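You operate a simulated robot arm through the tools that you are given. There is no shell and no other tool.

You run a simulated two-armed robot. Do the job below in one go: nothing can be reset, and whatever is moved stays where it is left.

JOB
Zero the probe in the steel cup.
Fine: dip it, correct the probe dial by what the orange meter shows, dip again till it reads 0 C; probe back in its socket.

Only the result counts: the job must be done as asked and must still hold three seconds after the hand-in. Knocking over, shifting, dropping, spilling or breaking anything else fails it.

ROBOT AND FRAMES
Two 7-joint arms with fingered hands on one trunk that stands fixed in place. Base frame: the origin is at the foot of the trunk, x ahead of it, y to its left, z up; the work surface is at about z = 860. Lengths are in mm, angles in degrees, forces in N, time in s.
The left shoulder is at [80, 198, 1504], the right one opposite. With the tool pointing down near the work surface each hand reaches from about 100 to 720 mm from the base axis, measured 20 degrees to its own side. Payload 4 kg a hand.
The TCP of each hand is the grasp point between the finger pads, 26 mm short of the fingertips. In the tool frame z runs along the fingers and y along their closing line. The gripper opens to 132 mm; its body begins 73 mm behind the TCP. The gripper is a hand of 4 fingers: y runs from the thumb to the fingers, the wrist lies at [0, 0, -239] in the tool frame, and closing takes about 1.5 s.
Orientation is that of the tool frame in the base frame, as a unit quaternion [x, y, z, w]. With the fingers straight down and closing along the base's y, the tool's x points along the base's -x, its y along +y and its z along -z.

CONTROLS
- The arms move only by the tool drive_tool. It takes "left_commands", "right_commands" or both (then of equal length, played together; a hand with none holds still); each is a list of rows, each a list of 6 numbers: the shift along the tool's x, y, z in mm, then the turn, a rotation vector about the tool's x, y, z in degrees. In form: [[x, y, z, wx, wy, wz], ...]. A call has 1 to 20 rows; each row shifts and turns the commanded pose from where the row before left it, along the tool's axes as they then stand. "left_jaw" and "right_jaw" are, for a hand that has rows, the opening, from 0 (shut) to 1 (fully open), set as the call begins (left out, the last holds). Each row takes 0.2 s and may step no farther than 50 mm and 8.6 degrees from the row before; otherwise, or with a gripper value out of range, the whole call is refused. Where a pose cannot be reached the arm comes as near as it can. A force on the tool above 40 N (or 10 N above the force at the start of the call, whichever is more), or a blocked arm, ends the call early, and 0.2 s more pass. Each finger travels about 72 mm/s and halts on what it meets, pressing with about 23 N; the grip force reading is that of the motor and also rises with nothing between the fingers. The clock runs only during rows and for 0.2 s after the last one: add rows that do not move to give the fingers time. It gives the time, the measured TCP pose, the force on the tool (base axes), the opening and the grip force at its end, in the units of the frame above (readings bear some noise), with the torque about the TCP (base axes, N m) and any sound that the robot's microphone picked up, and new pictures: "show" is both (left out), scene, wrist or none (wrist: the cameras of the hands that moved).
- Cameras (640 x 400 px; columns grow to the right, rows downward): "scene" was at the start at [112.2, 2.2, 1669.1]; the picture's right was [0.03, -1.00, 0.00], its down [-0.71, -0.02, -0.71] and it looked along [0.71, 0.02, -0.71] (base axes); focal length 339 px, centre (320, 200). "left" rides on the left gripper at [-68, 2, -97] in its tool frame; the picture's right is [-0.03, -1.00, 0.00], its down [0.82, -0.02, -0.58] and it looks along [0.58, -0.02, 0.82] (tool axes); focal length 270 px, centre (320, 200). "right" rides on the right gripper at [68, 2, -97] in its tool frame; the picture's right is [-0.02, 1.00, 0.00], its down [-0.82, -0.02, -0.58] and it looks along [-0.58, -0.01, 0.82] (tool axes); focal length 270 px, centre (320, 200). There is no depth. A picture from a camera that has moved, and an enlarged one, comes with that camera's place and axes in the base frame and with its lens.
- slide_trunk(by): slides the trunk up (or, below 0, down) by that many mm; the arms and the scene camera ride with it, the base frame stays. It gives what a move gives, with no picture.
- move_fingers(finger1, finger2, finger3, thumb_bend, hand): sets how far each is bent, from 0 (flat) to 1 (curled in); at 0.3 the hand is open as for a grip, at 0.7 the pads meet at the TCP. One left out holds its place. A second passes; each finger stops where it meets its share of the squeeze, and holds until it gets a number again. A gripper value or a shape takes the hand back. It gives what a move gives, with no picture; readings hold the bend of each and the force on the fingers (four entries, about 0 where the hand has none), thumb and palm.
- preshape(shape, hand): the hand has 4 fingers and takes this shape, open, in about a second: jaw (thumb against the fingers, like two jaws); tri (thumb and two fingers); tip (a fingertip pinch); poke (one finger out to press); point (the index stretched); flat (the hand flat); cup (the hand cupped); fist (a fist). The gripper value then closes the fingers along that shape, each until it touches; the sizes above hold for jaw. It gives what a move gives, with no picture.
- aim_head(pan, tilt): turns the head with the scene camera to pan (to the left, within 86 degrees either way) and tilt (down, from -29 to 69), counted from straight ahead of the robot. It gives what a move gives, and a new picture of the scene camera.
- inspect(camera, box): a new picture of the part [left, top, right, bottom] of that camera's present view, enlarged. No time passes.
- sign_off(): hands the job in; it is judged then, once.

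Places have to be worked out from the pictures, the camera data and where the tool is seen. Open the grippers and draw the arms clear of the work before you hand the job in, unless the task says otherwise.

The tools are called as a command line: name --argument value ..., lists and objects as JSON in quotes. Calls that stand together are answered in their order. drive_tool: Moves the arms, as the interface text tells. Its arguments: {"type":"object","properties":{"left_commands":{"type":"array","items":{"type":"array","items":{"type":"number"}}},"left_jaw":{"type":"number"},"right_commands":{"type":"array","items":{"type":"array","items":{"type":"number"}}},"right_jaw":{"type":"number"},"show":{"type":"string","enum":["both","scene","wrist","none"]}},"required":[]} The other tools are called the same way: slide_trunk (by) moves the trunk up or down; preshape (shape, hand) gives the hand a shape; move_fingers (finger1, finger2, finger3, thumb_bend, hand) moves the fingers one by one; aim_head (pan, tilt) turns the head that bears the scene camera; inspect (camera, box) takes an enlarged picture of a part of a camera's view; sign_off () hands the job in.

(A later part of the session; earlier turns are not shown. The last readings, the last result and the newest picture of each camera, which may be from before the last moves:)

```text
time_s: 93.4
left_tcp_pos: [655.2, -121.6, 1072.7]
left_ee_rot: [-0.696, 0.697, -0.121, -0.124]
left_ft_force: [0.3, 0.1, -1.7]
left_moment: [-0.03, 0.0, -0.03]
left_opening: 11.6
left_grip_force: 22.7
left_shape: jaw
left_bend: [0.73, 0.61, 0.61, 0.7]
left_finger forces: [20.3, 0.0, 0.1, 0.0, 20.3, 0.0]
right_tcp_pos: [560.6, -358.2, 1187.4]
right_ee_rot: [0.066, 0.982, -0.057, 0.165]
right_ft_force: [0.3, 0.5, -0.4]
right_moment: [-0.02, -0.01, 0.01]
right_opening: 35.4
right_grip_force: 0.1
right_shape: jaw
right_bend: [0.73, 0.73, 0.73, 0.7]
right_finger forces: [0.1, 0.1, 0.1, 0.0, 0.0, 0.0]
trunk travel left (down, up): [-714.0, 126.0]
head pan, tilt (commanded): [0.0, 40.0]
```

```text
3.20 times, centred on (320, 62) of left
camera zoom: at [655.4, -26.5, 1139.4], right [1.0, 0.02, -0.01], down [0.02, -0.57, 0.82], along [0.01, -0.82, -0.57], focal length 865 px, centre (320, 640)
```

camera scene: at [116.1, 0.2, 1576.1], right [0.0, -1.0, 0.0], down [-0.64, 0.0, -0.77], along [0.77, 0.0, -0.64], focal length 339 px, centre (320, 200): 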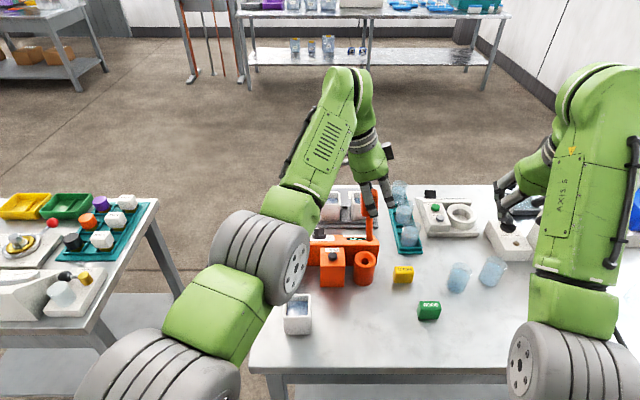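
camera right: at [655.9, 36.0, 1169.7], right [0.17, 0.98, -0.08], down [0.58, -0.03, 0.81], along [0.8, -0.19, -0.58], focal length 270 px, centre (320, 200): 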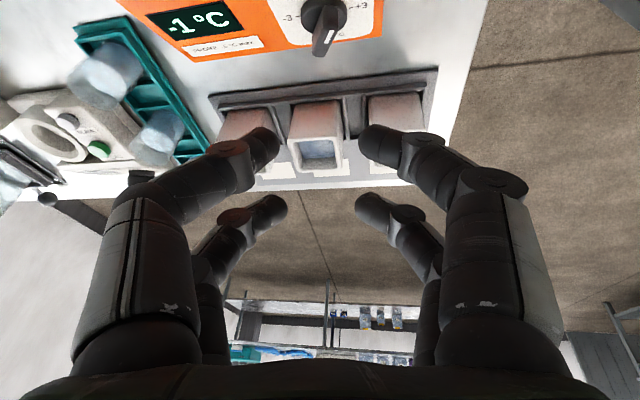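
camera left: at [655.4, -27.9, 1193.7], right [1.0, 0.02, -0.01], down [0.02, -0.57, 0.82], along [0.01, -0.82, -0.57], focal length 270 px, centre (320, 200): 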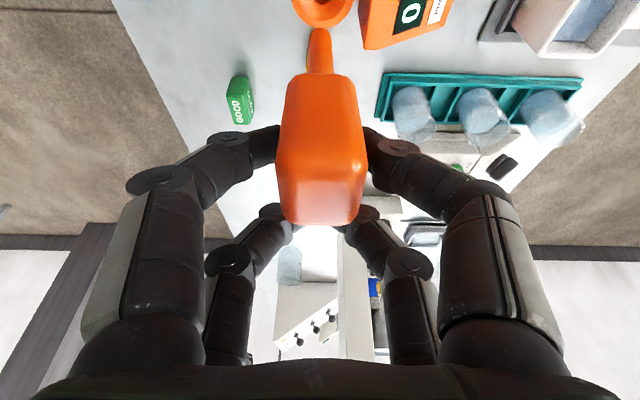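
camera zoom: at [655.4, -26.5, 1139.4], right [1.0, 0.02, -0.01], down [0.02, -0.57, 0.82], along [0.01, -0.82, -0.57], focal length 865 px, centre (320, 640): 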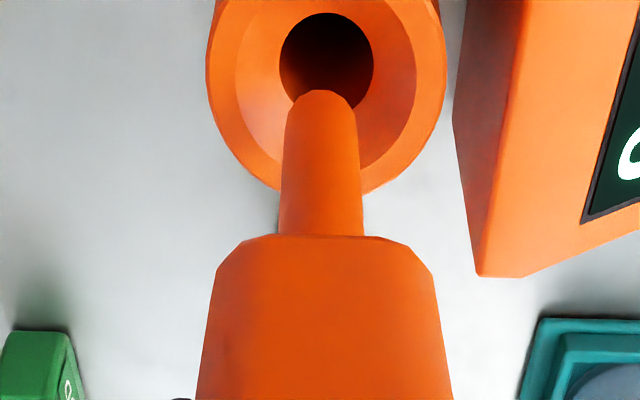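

The tip stands within about 1.5 mm of the hole's centre. I correct +1.3 in x and +1 in y and lower the probe 83 mm into the socket.

drive_tool --left_commands '[[-2.0, -1.3, 3.0, 0, 0, 0], [-5.5, 0, 15.0, 0, 0, 0], [-5.5, 0, 15.0, 0, 0, 0], [-5.5, 0, 15.0, 0, 0, 0], [-5.5, 0, 15.0, 0, 0, 0], [-5.3, 0, 14.7, 0, 0, 0], [0, 0, 0, 0, 0, 0]]' --show "wrist"

inspect --camera "scene" --box '[330, 200, 400, 290]'

inspect --camera "left" --box '[180, 0, 460, 220]'

```text
time_s: 95.0
left_tcp_pos: [654.7, -120.6, 990.1]
left_ee_rot: [-0.696, 0.697, -0.121, -0.123]
left_ft_force: [-0.4, -3.6, 0.9]
left_moment: [-0.08, -0.03, 0.02]
left_opening: 11.8
left_grip_force: 23.2
left_shape: jaw
left_bend: [0.73, 0.61, 0.61, 0.7]
left_finger forces: [20.5, 0.1, 0.0, 0.0, 20.8, 0.0]
right_tcp_pos: [560.3, -357.7, 1188.0]
right_ee_rot: [0.065, 0.983, -0.057, 0.164]
right_ft_force: [-0.5, 0.2, -0.1]
right_moment: [-0.02, 0.02, -0.01]
right_opening: 35.2
right_grip_force: 0.1
right_shape: jaw
right_bend: [0.73, 0.73, 0.73, 0.7]
right_finger forces: [0.0, 0.0, 0.0, 0.0, 0.1, 0.1]
trunk travel left (down, up): [-714.0, 126.0]
head pan, tilt (commanded): [0.0, 40.0]
camera left: at [655.2, -25.5, 1057.4], right [1.0, 0.02, -0.01], down [0.02, -0.57, 0.82], along [0.01, -0.82, -0.57], focal length 270 px, centre (320, 200)
```

left: 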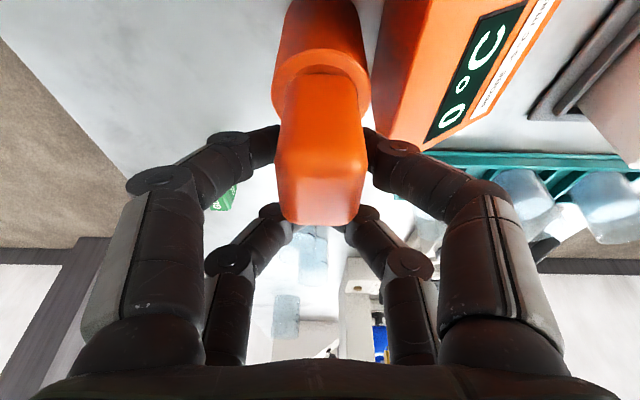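

```text
4.44 times, centred on (365, 245) of scene
camera zoom: at [115.4, -1.2, 1576.2], right [0.0, -1.0, 0.0], down [-0.64, 0.0, -0.77], along [0.77, 0.0, -0.64], focal length 1508 px, centre (120, 0)
```

zoom: 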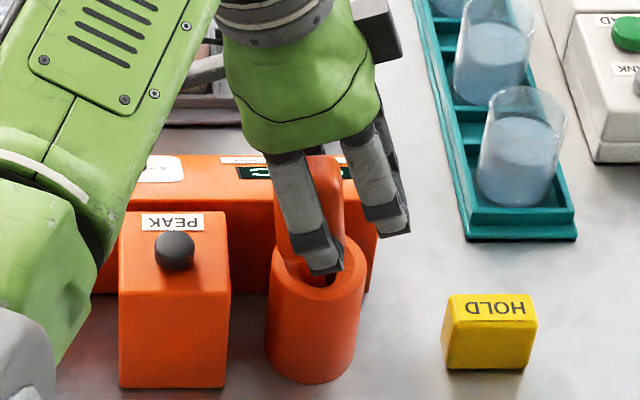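

```text
1.82 times, centred on (320, 110) of left
camera zoom: at [655.2, -25.5, 1057.4], right [1.0, 0.02, -0.01], down [0.02, -0.57, 0.82], along [0.01, -0.82, -0.57], focal length 491 px, centre (320, 364)
```

zoom: 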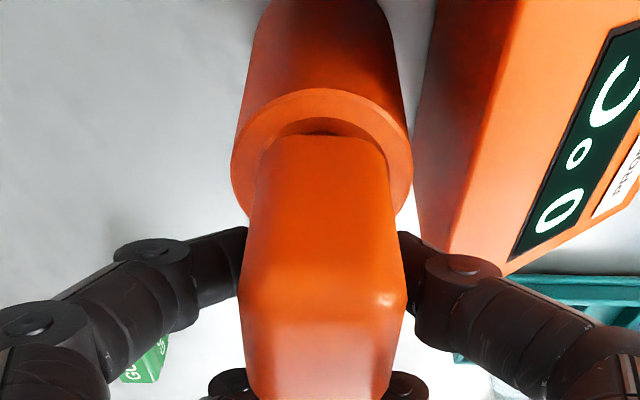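

The stem is in the socket but presses lightly (3.6 N) on its +y wall. I ease 2.5 mm back to −y and settle 2 mm lower.

drive_tool --left_commands '[[2.3, 0, 0.9, 0, 0, 0], [-0.7, 0, 1.9, 0, 0, 0], [0, 0, 0, 0, 0, 0], [0, 0, 0, 0, 0, 0]]' --show "none"

inspect --camera "left" --box '[180, 0, 460, 220]'

```text
time_s: 96.0
left_tcp_pos: [655.9, -121.7, 987.5]
left_ee_rot: [-0.696, 0.697, -0.121, -0.124]
left_ft_force: [0.9, -0.4, 1.4]
left_moment: [0.04, 0.0, 0.04]
left_opening: 11.6
left_grip_force: 22.9
left_shape: jaw
left_bend: [0.73, 0.61, 0.61, 0.7]
left_finger forces: [21.1, 0.0, 0.0, 0.1, 21.1, 0.0]
right_tcp_pos: [559.2, -359.4, 1187.6]
right_ee_rot: [0.065, 0.983, -0.057, 0.163]
right_ft_force: [-0.6, 0.5, 0.6]
right_moment: [0.01, 0.01, 0.02]
right_opening: 35.4
right_grip_force: 0.0
right_shape: jaw
right_bend: [0.73, 0.73, 0.73, 0.7]
right_finger forces: [0.0, 0.0, 0.0, 0.0, 0.1, 0.0]
trunk travel left (down, up): [-714.0, 126.0]
head pan, tilt (commanded): [0.0, 40.0]
```

```text
1.82 times, centred on (320, 110) of left
camera zoom: at [655.5, -27.4, 1054.7], right [1.0, 0.02, -0.01], down [0.02, -0.57, 0.82], along [0.01, -0.82, -0.57], focal length 491 px, centre (320, 364)
```

zoom: 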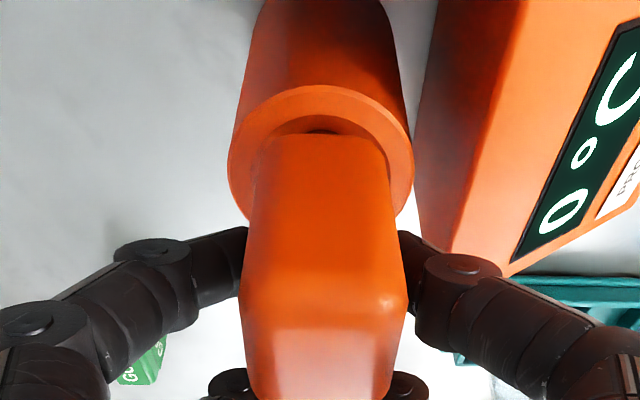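

The forces have vanished and the height matches the original seat (z≈987). I open the left hand to 55 mm to release the handle.

drive_tool --left_commands '[[0, 0, 0, 0, 0, 0], [0, 0, 0, 0, 0, 0], [0, 0, 0, 0, 0, 0], [0, 0, 0, 0, 0, 0], [0, 0, 0, 0, 0, 0]]' --left_jaw 0.42 --show "wrist"

inspect --camera "scene" --box '[330, 200, 400, 290]'

```text
time_s: 97.2
left_tcp_pos: [656.4, -124.3, 987.9]
left_ee_rot: [-0.696, 0.697, -0.122, -0.123]
left_ft_force: [0.0, 0.0, -1.0]
left_moment: [0.01, 0.02, -0.02]
left_opening: 54.8
left_grip_force: 0.1
left_shape: jaw
left_bend: [0.73, 0.73, 0.73, 0.7]
left_finger forces: [0.0, 0.0, 0.0, 0.1, 0.1, 0.0]
right_tcp_pos: [560.3, -358.3, 1188.6]
right_ee_rot: [0.065, 0.983, -0.057, 0.164]
right_ft_force: [0.8, 0.1, 0.5]
right_moment: [0.02, 0.0, -0.01]
right_opening: 35.7
right_grip_force: 0.0
right_shape: jaw
right_bend: [0.73, 0.73, 0.73, 0.7]
right_finger forces: [0.1, 0.0, 0.1, 0.0, 0.0, 0.0]
trunk travel left (down, up): [-714.0, 126.0]
head pan, tilt (commanded): [0.0, 40.0]
camera left: at [655.6, -27.6, 1054.3], right [1.0, 0.02, -0.01], down [0.02, -0.57, 0.82], along [0.01, -0.82, -0.57], focal length 270 px, centre (320, 200)
```

left: 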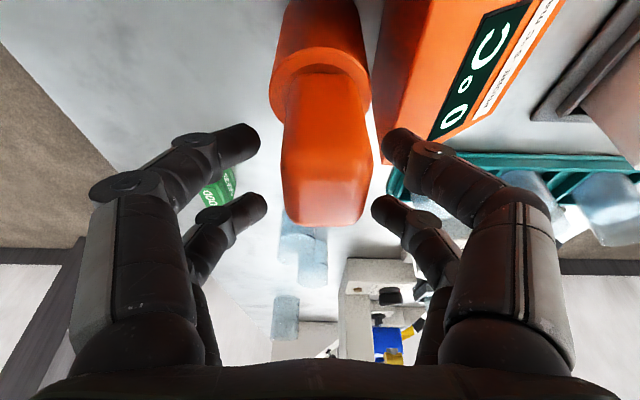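

```text
4.44 times, centred on (365, 245) of scene
camera zoom: at [116.0, -0.2, 1576.1], right [0.0, -1.0, 0.0], down [-0.64, 0.0, -0.77], along [0.77, 0.0, -0.64], focal length 1508 px, centre (120, 0)
```

zoom: 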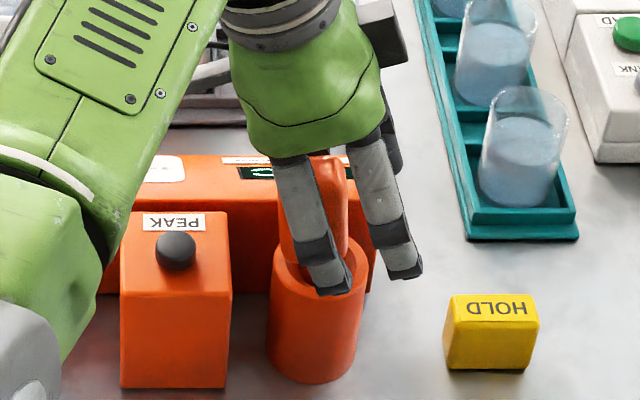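

The handle stands free in the socket between the open fingers. I raise the left hand straight up, well clear.

drive_tool --left_commands '[[5.1, 0, -14.1, 0, 0, 0], [5.1, 0, -14.1, 0, 0, 0], [5.1, 0, -14.1, 0, 0, 0], [5.1, 0, -14.1, 0, 0, 0], [5.1, 0, -14.1, 0, 0, 0], [5.1, 0, -14.1, 0, 0, 0], [5.1, 0, -14.1, 0, 0, 0], [5.1, 0, -14.1, 0, 0, 0], [0, 0, 0, 0, 0, 0]]' --show "both"

inspect --camera "scene" --box '[300, 180, 420, 290]'

```text
time_s: 99.2
left_tcp_pos: [656.5, -124.1, 1108.7]
left_ee_rot: [-0.696, 0.697, -0.121, -0.123]
left_ft_force: [-1.0, 0.7, -0.4]
left_moment: [0.01, 0.0, -0.01]
left_opening: 55.1
left_grip_force: 0.1
left_shape: jaw
left_bend: [0.73, 0.73, 0.73, 0.7]
left_finger forces: [0.0, 0.0, 0.1, 0.0, 0.0, 0.1]
right_tcp_pos: [559.5, -357.6, 1187.5]
right_ee_rot: [0.065, 0.982, -0.058, 0.165]
right_ft_force: [-0.3, -0.5, 0.4]
right_moment: [0.0, 0.02, 0.01]
right_opening: 35.5
right_grip_force: 0.1
right_shape: jaw
right_bend: [0.73, 0.73, 0.73, 0.7]
right_finger forces: [0.0, 0.0, 0.1, 0.0, 0.0, 0.0]
trunk travel left (down, up): [-714.0, 126.0]
head pan, tilt (commanded): [0.0, 40.0]
camera scene: at [115.9, -0.2, 1576.1], right [0.0, -1.0, 0.0], down [-0.64, 0.0, -0.77], along [0.77, 0.0, -0.64], focal length 339 px, centre (320, 200)
camera left: at [656.7, -28.7, 1176.1], right [1.0, 0.02, -0.01], down [0.02, -0.57, 0.82], along [0.01, -0.82, -0.57], focal length 270 px, centre (320, 200)
```

scene: 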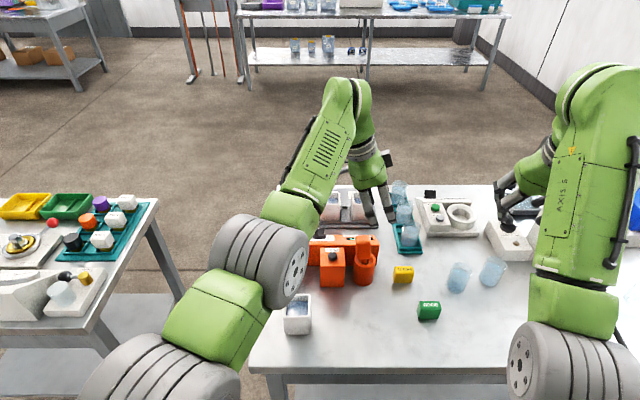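
left: 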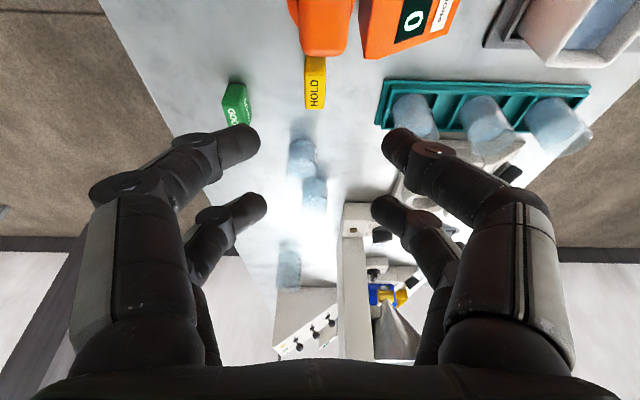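

```text
3.64 times, centred on (360, 235) of scene
camera zoom: at [115.9, -0.2, 1576.1], right [0.0, -1.0, 0.0], down [-0.64, 0.0, -0.77], along [0.77, 0.0, -0.64], focal length 1234 px, centre (174, 73)
```

zoom: 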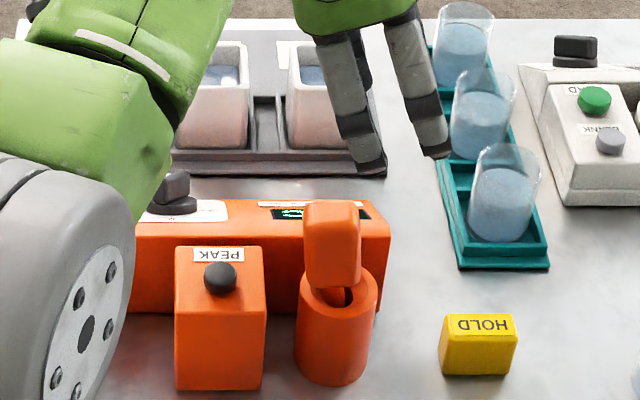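

The probe is seated in its socket. I draw the left hand away to the left at height and open both hands.

drive_tool --left_commands '[[0, 0, -10, 0, 0, 0], [-30, 0, -11, 0, 0, 0], [-30, 0, -11, 0, 0, 0], [-30, 0, -11, 0, 0, 0], [-30, 0, -11, 0, 0, 0], [-30, 0, -11, 0, 0, 0], [-30, 0, -11, 0, 0, 0], [-30, 0, -11, 0, 0, 0], [-30, 0, -11, 0, 0, 0], [-30, 0, -11, 0, 0, 0], [-30, 0, -11, 0, 0, 0], [0, 0, 0, 0, 0, 0]]' --show "scene"

inspect --camera "scene" --box '[250, 170, 410, 290]'

inspect --camera "scene" --box '[340, 224, 388, 284]'

```text
time_s: 101.8
left_tcp_pos: [657.1, 199.7, 1118.5]
left_ee_rot: [-0.695, 0.697, -0.121, -0.123]
left_ft_force: [0.5, -0.2, 0.3]
left_moment: [-0.01, -0.02, -0.03]
left_opening: 55.1
left_grip_force: 0.1
left_shape: jaw
left_bend: [0.73, 0.73, 0.73, 0.7]
left_finger forces: [0.0, 0.0, 0.1, 0.0, 0.1, 0.0]
right_tcp_pos: [560.1, -358.3, 1187.6]
right_ee_rot: [0.065, 0.983, -0.057, 0.165]
right_ft_force: [0.6, -0.2, -0.9]
right_moment: [-0.01, -0.02, -0.06]
right_opening: 35.6
right_grip_force: 0.0
right_shape: jaw
right_bend: [0.73, 0.73, 0.73, 0.7]
right_finger forces: [0.1, 0.1, 0.0, 0.1, 0.0, 0.1]
trunk travel left (down, up): [-714.0, 126.0]
head pan, tilt (commanded): [0.0, 40.0]
camera scene: at [115.8, -0.4, 1576.1], right [0.0, -1.0, 0.0], down [-0.64, 0.0, -0.77], along [0.77, 0.0, -0.64], focal length 339 px, centre (320, 200)
```

scene: 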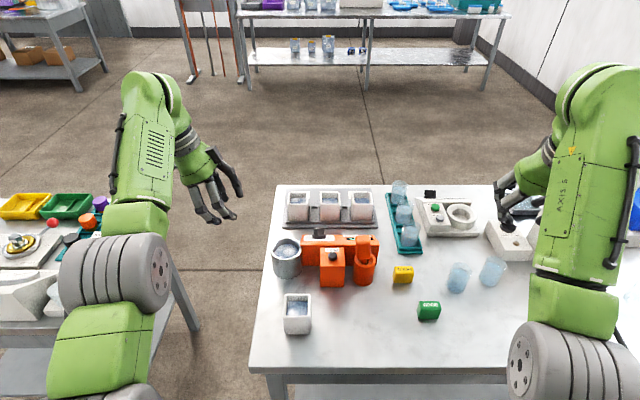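

```text
3.33 times, centred on (330, 230) of scene
camera zoom: at [115.8, -0.4, 1576.1], right [0.0, -1.0, 0.0], down [-0.64, 0.0, -0.77], along [0.77, 0.0, -0.64], focal length 1131 px, centre (287, 100)
```

zoom: 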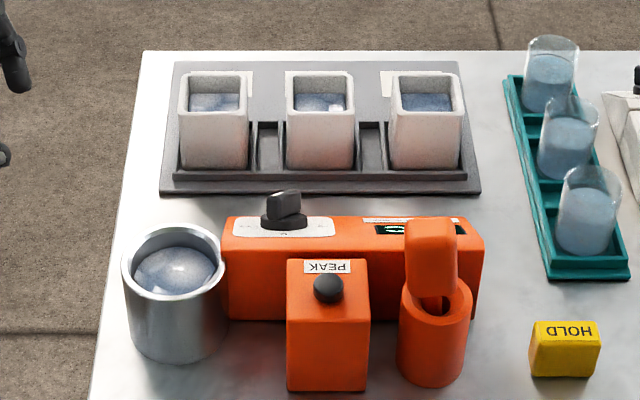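

```text
6.67 times, centred on (364, 254) of scene
camera zoom: at [115.8, -0.4, 1576.1], right [0.0, -1.0, 0.0], down [-0.64, 0.0, -0.77], along [0.77, 0.0, -0.64], focal length 2262 px, centre (27, -160)
```

zoom: 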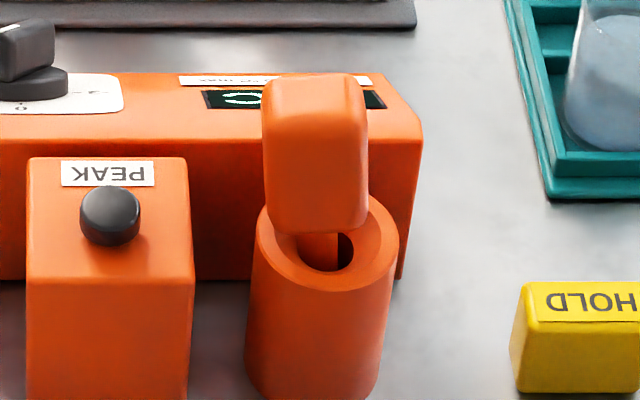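

The cup, meter, PEAK box and the rest stand where they were, and the dial keeps its setting. I open both hands fully and check the probe's lean in the socket from the right camera too.

drive_tool --left_commands '[[0, 0, 0, 0, 0, 0], [0, 0, 0, 0, 0, 0], [0, 0, 0, 0, 0, 0], [0, 0, 0, 0, 0, 0], [0, 0, 0, 0, 0, 0], [0, 0, 0, 0, 0, 0]]' --left_jaw 1.0 --right_commands '[[0, 0, 0, 0, 0, 0], [0, 0, 0, 0, 0, 0], [0, 0, 0, 0, 0, 0], [0, 0, 0, 0, 0, 0], [0, 0, 0, 0, 0, 0], [0, 0, 0, 0, 0, 0]]' --right_jaw 1.0 --show "wrist"

inspect --camera "scene" --box '[345, 228, 385, 288]'

```text
time_s: 103.2
left_tcp_pos: [658.4, 198.7, 1118.7]
left_ee_rot: [-0.695, 0.698, -0.12, -0.123]
left_ft_force: [0.2, 0.3, -0.5]
left_moment: [-0.01, -0.02, 0.0]
left_opening: 131.9
left_grip_force: 0.0
left_shape: jaw
left_bend: [0.3, 0.3, 0.3, 0.3]
left_finger forces: [0.1, 0.0, 0.1, 0.0, 0.0, 0.0]
right_tcp_pos: [559.7, -356.5, 1187.3]
right_ee_rot: [0.066, 0.983, -0.057, 0.164]
right_ft_force: [0.6, 0.6, 0.0]
right_moment: [0.01, 0.0, 0.0]
right_opening: 132.1
right_grip_force: 0.0
right_shape: jaw
right_bend: [0.3, 0.3, 0.3, 0.3]
right_finger forces: [0.0, 0.0, 0.1, 0.0, 0.1, 0.1]
trunk travel left (down, up): [-714.0, 126.0]
head pan, tilt (commanded): [0.0, 40.0]
camera right: at [465.8, -335.7, 1256.6], right [0.17, 0.98, -0.08], down [0.58, -0.03, 0.81], along [0.8, -0.19, -0.57], focal length 270 px, centre (320, 200)
camera left: at [656.8, 295.2, 1185.3], right [1.0, 0.02, -0.01], down [0.02, -0.57, 0.82], along [0.01, -0.82, -0.57], focal length 270 px, centre (320, 200)
```

right: 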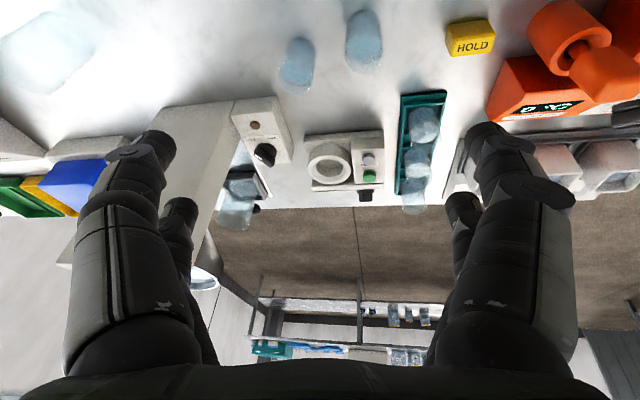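
left: 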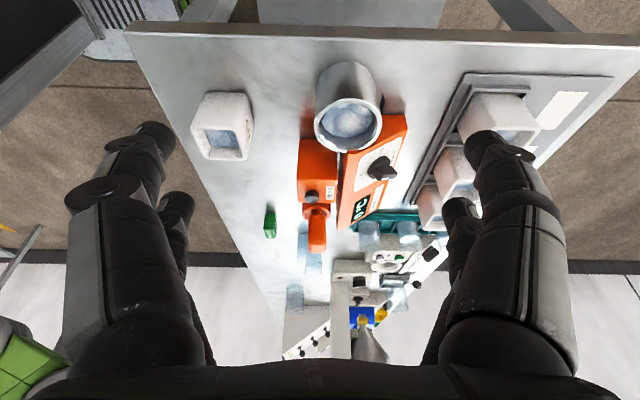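

```text
6.67 times, centred on (365, 258) of scene
camera zoom: at [115.9, -0.2, 1576.1], right [0.0, -1.0, 0.0], down [-0.64, 0.0, -0.77], along [0.77, 0.0, -0.64], focal length 2262 px, centre (20, -187)
```

zoom: 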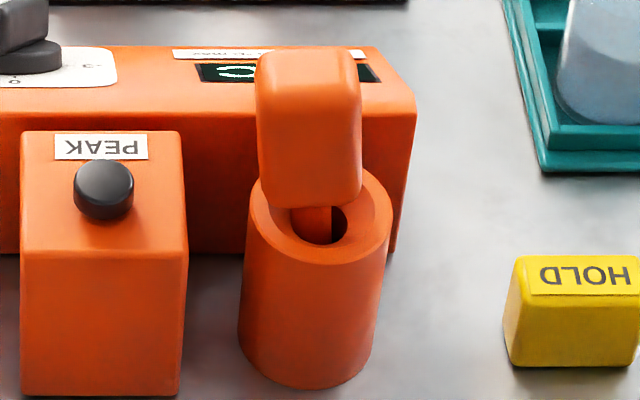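

The probe is seated but leans about 5° toward +y inside its wide socket. To leave it as it was found I'll go back, grip the handle and set it upright; first the left hand returns above it along the same safe path.

drive_tool --left_commands '[[26.9, 0.2, 9.8, 0, 0, 0], [26.9, 0.2, 9.8, 0, 0, 0], [26.9, 0.2, 9.8, 0, 0, 0], [26.9, 0.2, 9.8, 0, 0, 0], [26.9, 0.2, 9.8, 0, 0, 0], [26.9, 0.2, 9.8, 0, 0, 0], [26.9, 0.2, 9.8, 0, 0, 0], [26.9, 0.2, 9.8, 0, 0, 0], [26.9, 0.2, 9.8, 0, 0, 0], [26.9, 0.2, 9.8, 0, 0, 0], [26.9, 0.1, 9.8, 0, 0, 0], [0, 0, 0, 0, 0, 0]]' --left_jaw 0.42 --show "wrist"

inspect --camera "left" --box '[220, 0, 420, 125]'

```text
time_s: 105.8
left_tcp_pos: [653.8, -117.4, 1117.0]
left_ee_rot: [-0.696, 0.697, -0.122, -0.124]
left_ft_force: [0.3, 0.0, -0.2]
left_moment: [-0.03, 0.0, 0.03]
left_opening: 56.0
left_grip_force: 0.0
left_shape: jaw
left_bend: [0.73, 0.73, 0.73, 0.7]
left_finger forces: [0.0, 0.0, 0.0, 0.0, 0.0, 0.0]
right_tcp_pos: [559.6, -357.2, 1187.6]
right_ee_rot: [0.066, 0.983, -0.058, 0.164]
right_ft_force: [-0.8, -0.1, 0.1]
right_moment: [0.0, 0.01, 0.01]
right_opening: 131.9
right_grip_force: 0.2
right_shape: jaw
right_bend: [0.3, 0.3, 0.3, 0.3]
right_finger forces: [0.0, 0.0, 0.0, 0.0, 0.0, 0.0]
trunk travel left (down, up): [-714.0, 126.0]
head pan, tilt (commanded): [0.0, 40.0]
camera left: at [653.1, -21.5, 1184.0], right [1.0, 0.02, -0.01], down [0.02, -0.57, 0.82], along [0.01, -0.82, -0.57], focal length 270 px, centre (320, 200)
```

left: 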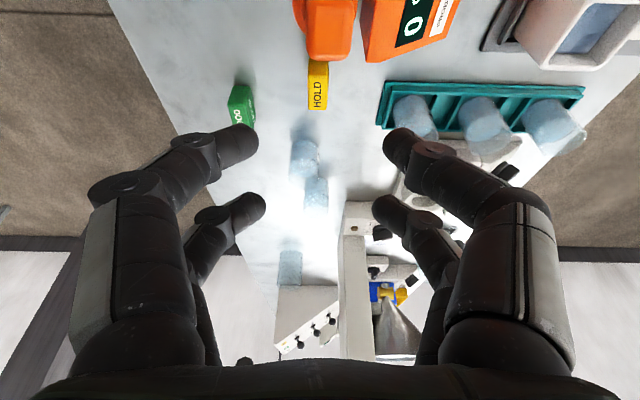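

```text
3.20 times, centred on (320, 62) of left
camera zoom: at [653.1, -21.5, 1184.0], right [1.0, 0.02, -0.01], down [0.02, -0.57, 0.82], along [0.01, -0.82, -0.57], focal length 865 px, centre (320, 640)
```

zoom: 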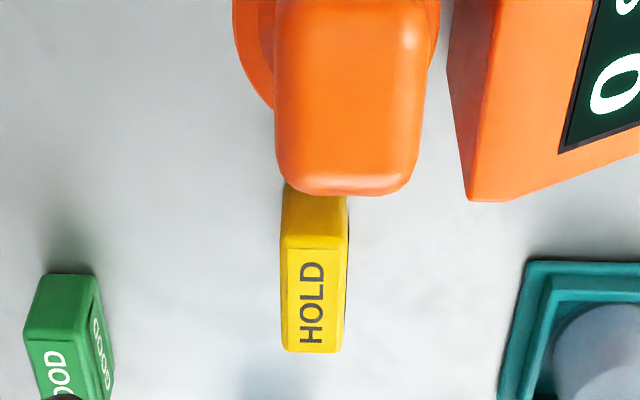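

The handle's top is now at about (659, −99), i.e. leaning some 12 mm at the top. I lower the open hand around it, aligned to its present place.

drive_tool --left_commands '[[-6.6, -0.64, 17.4, 0, 0, 0], [-6.6, -0.64, 17.4, 0, 0, 0], [-6.6, -0.64, 17.4, 0, 0, 0], [-6.6, -0.64, 17.4, 0, 0, 0], [-6.6, -0.64, 17.4, 0, 0, 0], [-6.6, -0.64, 17.4, 0, 0, 0], [-6.6, -0.64, 17.0, 0, 0, 0], [0, 0, 0, 0, 0, 0]]' --show "wrist"

inspect --camera "left" --box '[180, 0, 460, 240]'

```text
time_s: 107.6
left_tcp_pos: [657.9, -113.0, 986.6]
left_ee_rot: [-0.695, 0.697, -0.121, -0.124]
left_ft_force: [-0.4, 0.0, -0.3]
left_moment: [-0.01, 0.0, -0.03]
left_opening: 55.9
left_grip_force: 0.1
left_shape: jaw
left_bend: [0.73, 0.73, 0.73, 0.7]
left_finger forces: [0.0, 0.0, 0.0, 0.1, 0.0, 0.0]
right_tcp_pos: [559.1, -358.8, 1188.3]
right_ee_rot: [0.065, 0.983, -0.057, 0.164]
right_ft_force: [-0.7, 0.2, -1.4]
right_moment: [-0.01, -0.02, -0.01]
right_opening: 132.2
right_grip_force: 0.1
right_shape: jaw
right_bend: [0.3, 0.3, 0.3, 0.3]
right_finger forces: [0.0, 0.1, 0.0, 0.0, 0.0, 0.0]
trunk travel left (down, up): [-714.0, 126.0]
head pan, tilt (commanded): [0.0, 40.0]
camera left: at [657.7, -17.4, 1054.8], right [1.0, 0.02, -0.01], down [0.02, -0.57, 0.82], along [0.01, -0.82, -0.57], focal length 270 px, centre (320, 200)
```

left: 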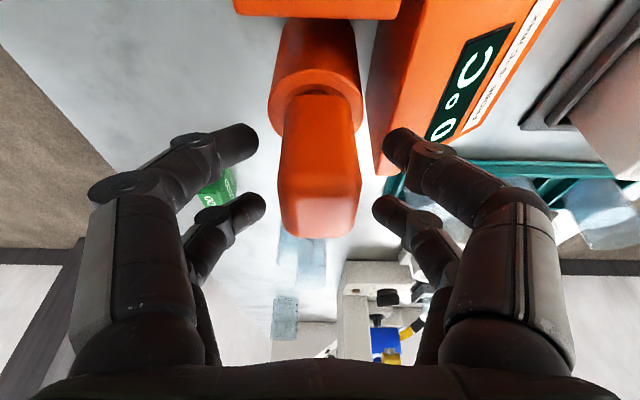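

```text
1.67 times, centred on (320, 120) of left
camera zoom: at [657.7, -17.4, 1054.8], right [1.0, 0.02, -0.01], down [0.02, -0.57, 0.82], along [0.01, -0.82, -0.57], focal length 450 px, centre (320, 333)
```

zoom: 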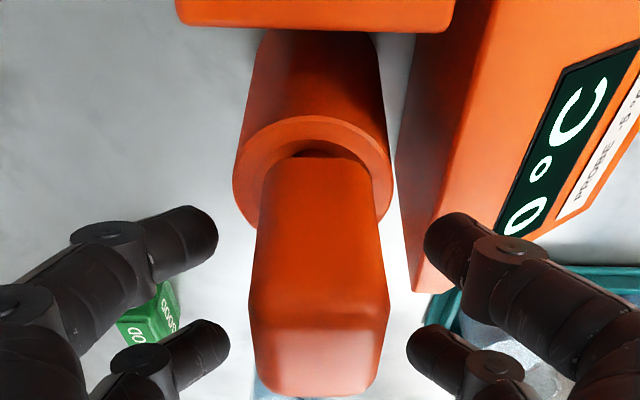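

The hand straddles the handle; by comparison with the first pick the top leans about 6–7 mm toward +y. I close on it, then ease 5 mm toward −y to stand it up.

drive_tool --left_commands '[[0, 0, 0, 0, 0, 0], [0, 0, 0, 0, 0, 0], [0, 0, 0, 0, 0, 0], [0, 0, 0, 0, 0, 0], [0, 0, 0, 0, 0, 0]]' --left_jaw 0.0 --show "none"

drive_tool --left_commands '[[2.3, 0, 0.9, 0, 0, 0], [2.4, 0, 0.8, 0, 0, 0], [0, 0, 0, 0, 0, 0]]' --show "wrist"

inspect --camera "scene" --box '[345, 228, 385, 288]'

inspect --camera "left" --box '[180, 0, 460, 240]'

```text
time_s: 108.8
left_tcp_pos: [658.7, -113.9, 988.6]
left_ee_rot: [-0.696, 0.697, -0.121, -0.123]
left_ft_force: [0.2, -0.2, -0.1]
left_moment: [0.01, 0.01, 0.01]
left_opening: 11.6
left_grip_force: 22.5
left_shape: jaw
left_bend: [0.73, 0.61, 0.61, 0.7]
left_finger forces: [20.5, 0.0, 0.1, 0.0, 20.3, 0.0]
right_tcp_pos: [560.0, -358.9, 1187.7]
right_ee_rot: [0.066, 0.983, -0.058, 0.164]
right_ft_force: [0.7, -0.7, -0.8]
right_moment: [-0.01, 0.0, 0.02]
right_opening: 132.1
right_grip_force: 0.0
right_shape: jaw
right_bend: [0.3, 0.3, 0.3, 0.3]
right_finger forces: [0.0, 0.0, 0.1, 0.0, 0.1, 0.1]
trunk travel left (down, up): [-714.0, 126.0]
head pan, tilt (commanded): [0.0, 40.0]
```

```text
time_s: 109.6
left_tcp_pos: [658.3, -119.4, 987.5]
left_ee_rot: [-0.696, 0.697, -0.121, -0.123]
left_ft_force: [0.6, 0.2, -0.3]
left_moment: [0.04, 0.0, -0.01]
left_opening: 11.3
left_grip_force: 22.8
left_shape: jaw
left_bend: [0.73, 0.61, 0.61, 0.7]
left_finger forces: [20.4, 0.1, 0.1, 0.0, 20.4, 0.0]
right_tcp_pos: [560.0, -357.3, 1187.8]
right_ee_rot: [0.065, 0.983, -0.057, 0.164]
right_ft_force: [-0.6, 0.9, 0.3]
right_moment: [0.01, 0.01, -0.01]
right_opening: 131.8
right_grip_force: 0.0
right_shape: jaw
right_bend: [0.3, 0.3, 0.3, 0.3]
right_finger forces: [0.0, 0.1, 0.0, 0.0, 0.0, 0.1]
trunk travel left (down, up): [-714.0, 126.0]
head pan, tilt (commanded): [0.0, 40.0]
camera left: at [658.2, -22.6, 1054.9], right [1.0, 0.02, -0.01], down [0.02, -0.57, 0.82], along [0.01, -0.82, -0.57], focal length 270 px, centre (320, 200)
```

left: 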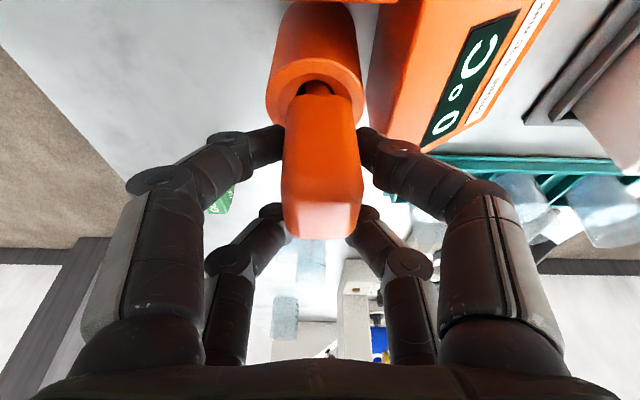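

```text
6.67 times, centred on (365, 258) of scene
camera zoom: at [115.9, 0.0, 1576.1], right [0.0, -1.0, 0.0], down [-0.64, 0.0, -0.77], along [0.77, 0.0, -0.64], focal length 2262 px, centre (20, -187)
```

zoom: 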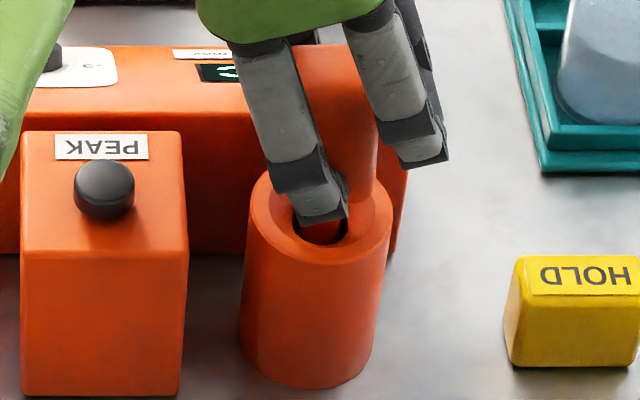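

```text
1.67 times, centred on (320, 120) of left
camera zoom: at [658.2, -22.6, 1054.9], right [1.0, 0.02, -0.01], down [0.02, -0.57, 0.82], along [0.01, -0.82, -0.57], focal length 450 px, centre (320, 333)
```

zoom: 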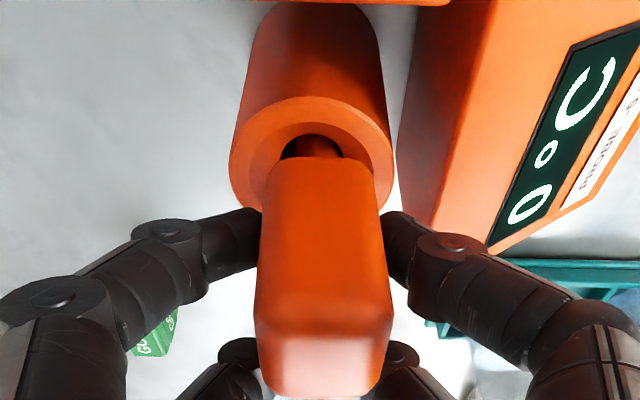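

The handle moved freely (no force). It still sits about 3 mm to +x and 3 mm to +y of upright; I nudge it there.

drive_tool --left_commands '[[1.7, 1.5, 0.6, 0, 0, 0], [1.7, 1.5, 0.6, 0, 0, 0], [0, 0, 0, 0, 0, 0]]' --show "none"

inspect --camera "scene" --box '[345, 228, 385, 288]'

inspect --camera "left" --box '[180, 0, 460, 240]'

```text
time_s: 110.4
left_tcp_pos: [654.6, -121.9, 988.3]
left_ee_rot: [-0.696, 0.697, -0.121, -0.124]
left_ft_force: [1.3, 1.0, -0.3]
left_moment: [0.0, -0.07, 0.01]
left_opening: 11.6
left_grip_force: 23.3
left_shape: jaw
left_bend: [0.73, 0.61, 0.61, 0.7]
left_finger forces: [20.4, 0.0, 0.1, 0.1, 20.8, 0.1]
right_tcp_pos: [560.6, -357.5, 1187.8]
right_ee_rot: [0.066, 0.983, -0.057, 0.165]
right_ft_force: [0.7, -0.2, -0.9]
right_moment: [0.02, 0.01, 0.01]
right_opening: 132.0
right_grip_force: 0.0
right_shape: jaw
right_bend: [0.3, 0.3, 0.3, 0.3]
right_finger forces: [0.0, 0.0, 0.0, 0.1, 0.0, 0.0]
trunk travel left (down, up): [-714.0, 126.0]
head pan, tilt (commanded): [0.0, 40.0]
```

```text
6.67 times, centred on (365, 258) of scene
camera zoom: at [116.1, 0.0, 1576.1], right [0.0, -1.0, 0.0], down [-0.64, 0.0, -0.77], along [0.77, 0.0, -0.64], focal length 2262 px, centre (20, -187)
```

zoom: 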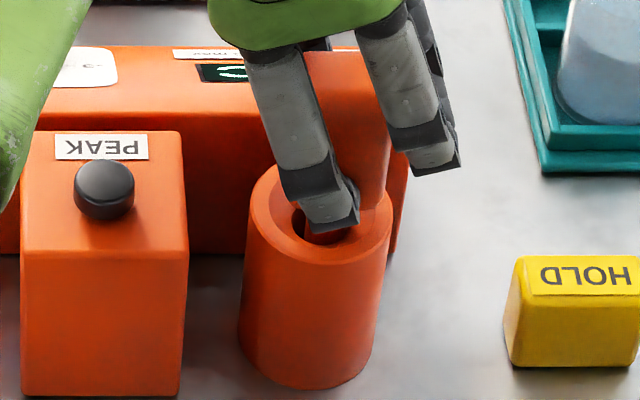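

```text
1.67 times, centred on (320, 120) of left
camera zoom: at [654.9, -26.1, 1055.3], right [1.0, 0.02, -0.01], down [0.02, -0.57, 0.82], along [0.01, -0.82, -0.57], focal length 450 px, centre (320, 333)
```

zoom: 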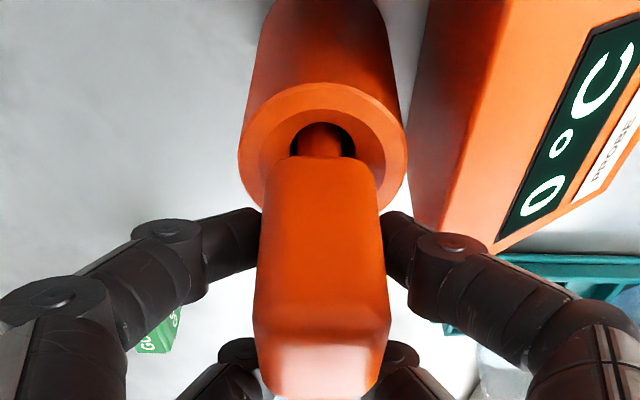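

The stem is now centred in the hole and the handle upright, matching the first pictures. I open the hand to release it and check that it stays.

drive_tool --left_commands '[[0, 0, 0, 0, 0, 0], [0, 0, 0, 0, 0, 0], [0, 0, 0, 0, 0, 0], [0, 0, 0, 0, 0, 0], [0, 0, 0, 0, 0, 0]]' --left_jaw 0.42 --show "none"

inspect --camera "left" --box '[180, 0, 460, 240]'

inspect --camera "scene" --box '[345, 228, 385, 288]'

```text
time_s: 111.6
left_tcp_pos: [655.0, -121.7, 987.0]
left_ee_rot: [-0.695, 0.698, -0.12, -0.124]
left_ft_force: [0.0, 0.3, -0.9]
left_moment: [0.02, 0.02, -0.01]
left_opening: 54.6
left_grip_force: 0.1
left_shape: jaw
left_bend: [0.73, 0.73, 0.73, 0.7]
left_finger forces: [0.1, 0.2, 0.0, 0.1, 0.0, 0.1]
right_tcp_pos: [558.6, -357.2, 1187.7]
right_ee_rot: [0.065, 0.983, -0.057, 0.164]
right_ft_force: [1.1, 0.1, 0.2]
right_moment: [0.02, 0.03, -0.01]
right_opening: 131.9
right_grip_force: 0.1
right_shape: jaw
right_bend: [0.3, 0.3, 0.3, 0.3]
right_finger forces: [0.0, 0.0, 0.0, 0.0, 0.0, 0.0]
trunk travel left (down, up): [-714.0, 126.0]
head pan, tilt (commanded): [0.0, 40.0]
```

```text
1.67 times, centred on (320, 120) of left
camera zoom: at [654.6, -26.2, 1055.3], right [1.0, 0.02, -0.01], down [0.02, -0.57, 0.82], along [0.01, -0.82, -0.57], focal length 450 px, centre (320, 333)
```

zoom: 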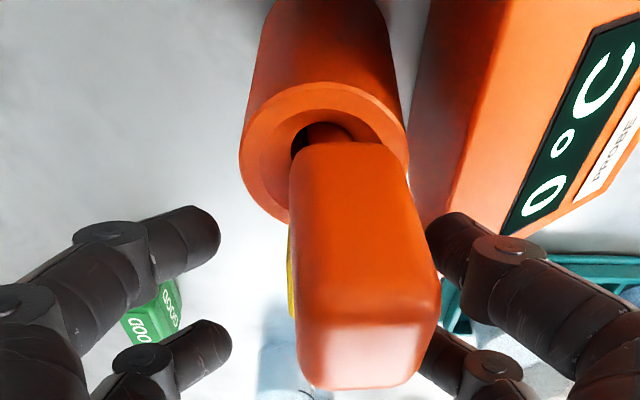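

```text
6.67 times, centred on (365, 258) of scene
camera zoom: at [115.8, -0.2, 1576.1], right [0.0, -1.0, 0.0], down [-0.64, 0.0, -0.77], along [0.77, 0.0, -0.64], focal length 2262 px, centre (20, -187)
```

zoom: 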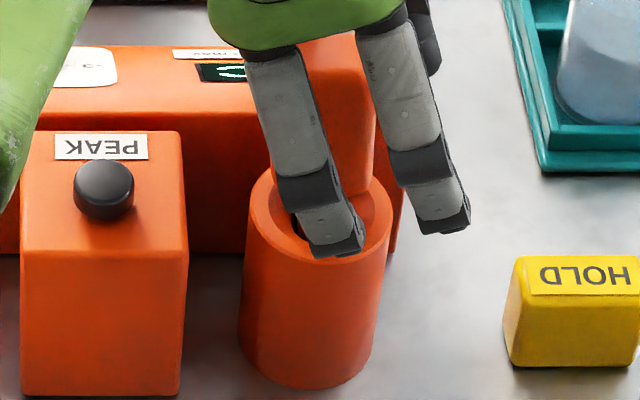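

Once released the probe simply tips a few degrees until the stem rests on the wide hole's wall (now toward +x) — that is its natural rest in this socket, and it is fully seated. I centre the open hand around the handle before withdrawing so as not to drag it.

drive_tool --left_commands '[[0, -4, 0, 0, 0, 0], [0, -4, 0, 0, 0, 0], [0, 0, 0, 0, 0, 0]]' --show "none"

inspect --camera "left" --box '[180, 0, 460, 240]'

```text
time_s: 112.4
left_tcp_pos: [663.5, -121.7, 987.4]
left_ee_rot: [-0.696, 0.697, -0.121, -0.123]
left_ft_force: [-0.1, -0.5, -0.2]
left_moment: [0.01, -0.02, 0.01]
left_opening: 54.7
left_grip_force: 0.1
left_shape: jaw
left_bend: [0.73, 0.73, 0.73, 0.7]
left_finger forces: [0.0, 0.0, 0.1, 0.0, 0.0, 0.1]
right_tcp_pos: [559.2, -359.0, 1188.1]
right_ee_rot: [0.065, 0.983, -0.057, 0.165]
right_ft_force: [0.4, -0.4, -0.3]
right_moment: [-0.02, 0.01, 0.03]
right_opening: 131.5
right_grip_force: 0.0
right_shape: jaw
right_bend: [0.3, 0.3, 0.3, 0.3]
right_finger forces: [0.1, 0.0, 0.1, 0.0, 0.1, 0.0]
trunk travel left (down, up): [-714.0, 126.0]
head pan, tilt (commanded): [0.0, 40.0]
```

```text
1.67 times, centred on (320, 120) of left
camera zoom: at [663.2, -26.1, 1054.5], right [1.0, 0.02, -0.01], down [0.02, -0.57, 0.82], along [0.01, -0.82, -0.57], focal length 450 px, centre (320, 333)
```

zoom: 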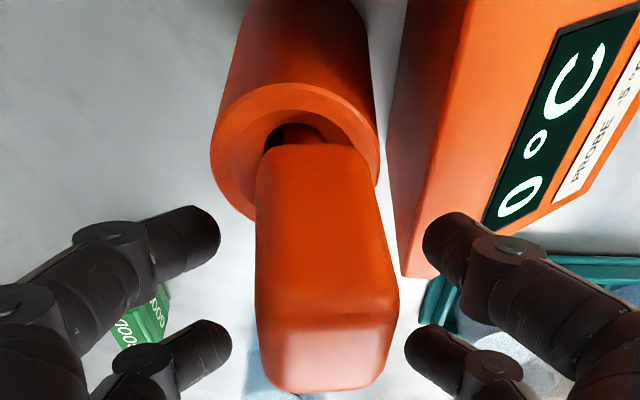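

The handle stands clear of both finger pairs, resting by itself about 4° off vertical. I raise the left hand straight up and withdraw it to the left.

drive_tool --left_commands '[[5.1, 0, -14.1, 0, 0, 0], [5.1, 0, -14.1, 0, 0, 0], [5.1, 0, -14.1, 0, 0, 0], [5.1, 0, -14.1, 0, 0, 0], [5.1, 0, -14.1, 0, 0, 0], [5.1, 0, -14.1, 0, 0, 0], [5.1, 0, -14.1, 0, 0, 0], [5.1, 0, -14.1, 0, 0, 0], [5.1, 0, -14.1, 0, 0, 0], [0, 0, 0, 0, 0, 0]]' --show "none"

drive_tool --left_commands '[[-30, 0, -11, 0, 0, 0], [-30, 0, -11, 0, 0, 0], [-30, 0, -11, 0, 0, 0], [-30, 0, -11, 0, 0, 0], [-30, 0, -11, 0, 0, 0], [-30, 0, -11, 0, 0, 0], [-30, 0, -11, 0, 0, 0], [-30, 0, -11, 0, 0, 0], [-30, 0, -11, 0, 0, 0], [-30, 0, -11, 0, 0, 0], [-15, 0, -5, 0, 0, 0], [0, 0, 0, 0, 0, 0]]' --show "scene"

inspect --camera "scene" --box '[250, 170, 410, 290]'

inspect --camera "scene" --box '[345, 228, 385, 288]'

```text
time_s: 114.6
left_tcp_pos: [663.9, -120.2, 1123.8]
left_ee_rot: [-0.696, 0.697, -0.121, -0.124]
left_ft_force: [0.1, -0.6, 0.5]
left_moment: [0.01, 0.02, -0.04]
left_opening: 55.1
left_grip_force: 0.0
left_shape: jaw
left_bend: [0.73, 0.73, 0.73, 0.7]
left_finger forces: [0.0, 0.0, 0.1, 0.0, 0.0, 0.0]
right_tcp_pos: [559.6, -359.0, 1187.6]
right_ee_rot: [0.066, 0.983, -0.057, 0.164]
right_ft_force: [-0.6, -0.5, -0.8]
right_moment: [-0.04, 0.01, 0.03]
right_opening: 131.9
right_grip_force: 0.0
right_shape: jaw
right_bend: [0.3, 0.3, 0.3, 0.3]
right_finger forces: [0.0, 0.1, 0.1, 0.0, 0.0, 0.0]
trunk travel left (down, up): [-714.0, 126.0]
head pan, tilt (commanded): [0.0, 40.0]
```

```text
time_s: 117.2
left_tcp_pos: [665.0, 213.7, 1122.5]
left_ee_rot: [-0.696, 0.697, -0.12, -0.124]
left_ft_force: [-0.2, -0.2, 0.3]
left_moment: [0.0, -0.03, -0.02]
left_opening: 55.0
left_grip_force: 0.1
left_shape: jaw
left_bend: [0.73, 0.73, 0.73, 0.7]
left_finger forces: [0.0, 0.0, 0.0, 0.0, 0.0, 0.0]
right_tcp_pos: [560.4, -359.1, 1187.7]
right_ee_rot: [0.066, 0.982, -0.057, 0.165]
right_ft_force: [0.2, 0.5, 0.3]
right_moment: [-0.02, 0.0, 0.01]
right_opening: 131.8
right_grip_force: 0.1
right_shape: jaw
right_bend: [0.3, 0.3, 0.3, 0.3]
right_finger forces: [0.0, 0.1, 0.0, 0.0, 0.0, 0.0]
trunk travel left (down, up): [-714.0, 126.0]
head pan, tilt (commanded): [0.0, 40.0]
camera scene: at [115.8, -0.6, 1576.1], right [0.0, -1.0, 0.0], down [-0.64, 0.0, -0.77], along [0.77, 0.0, -0.64], focal length 339 px, centre (320, 200)
```

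scene: 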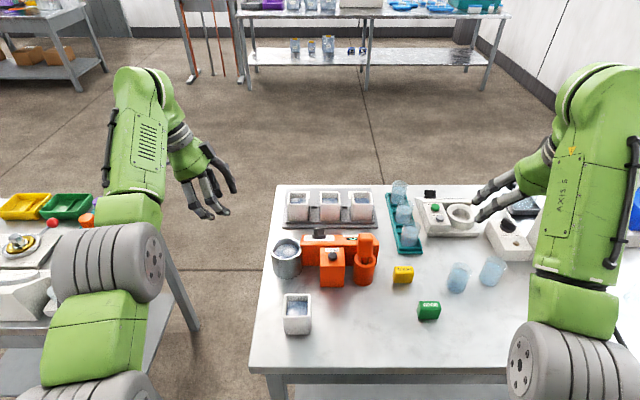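

```text
3.33 times, centred on (330, 230) of scene
camera zoom: at [115.8, -0.6, 1576.1], right [0.0, -1.0, 0.0], down [-0.64, 0.0, -0.77], along [0.77, 0.0, -0.64], focal length 1131 px, centre (287, 100)
```

zoom: 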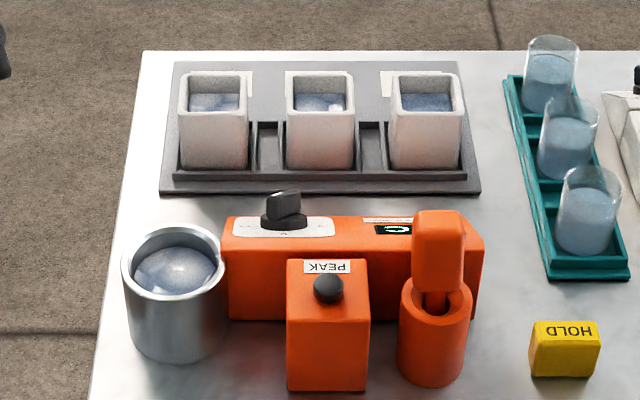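

```text
6.67 times, centred on (365, 258) of scene
camera zoom: at [115.8, -0.6, 1576.1], right [0.0, -1.0, 0.0], down [-0.64, 0.0, -0.77], along [0.77, 0.0, -0.64], focal length 2262 px, centre (20, -187)
```

zoom: 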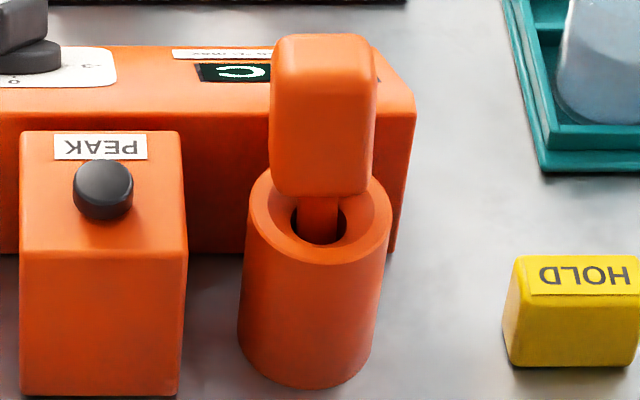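

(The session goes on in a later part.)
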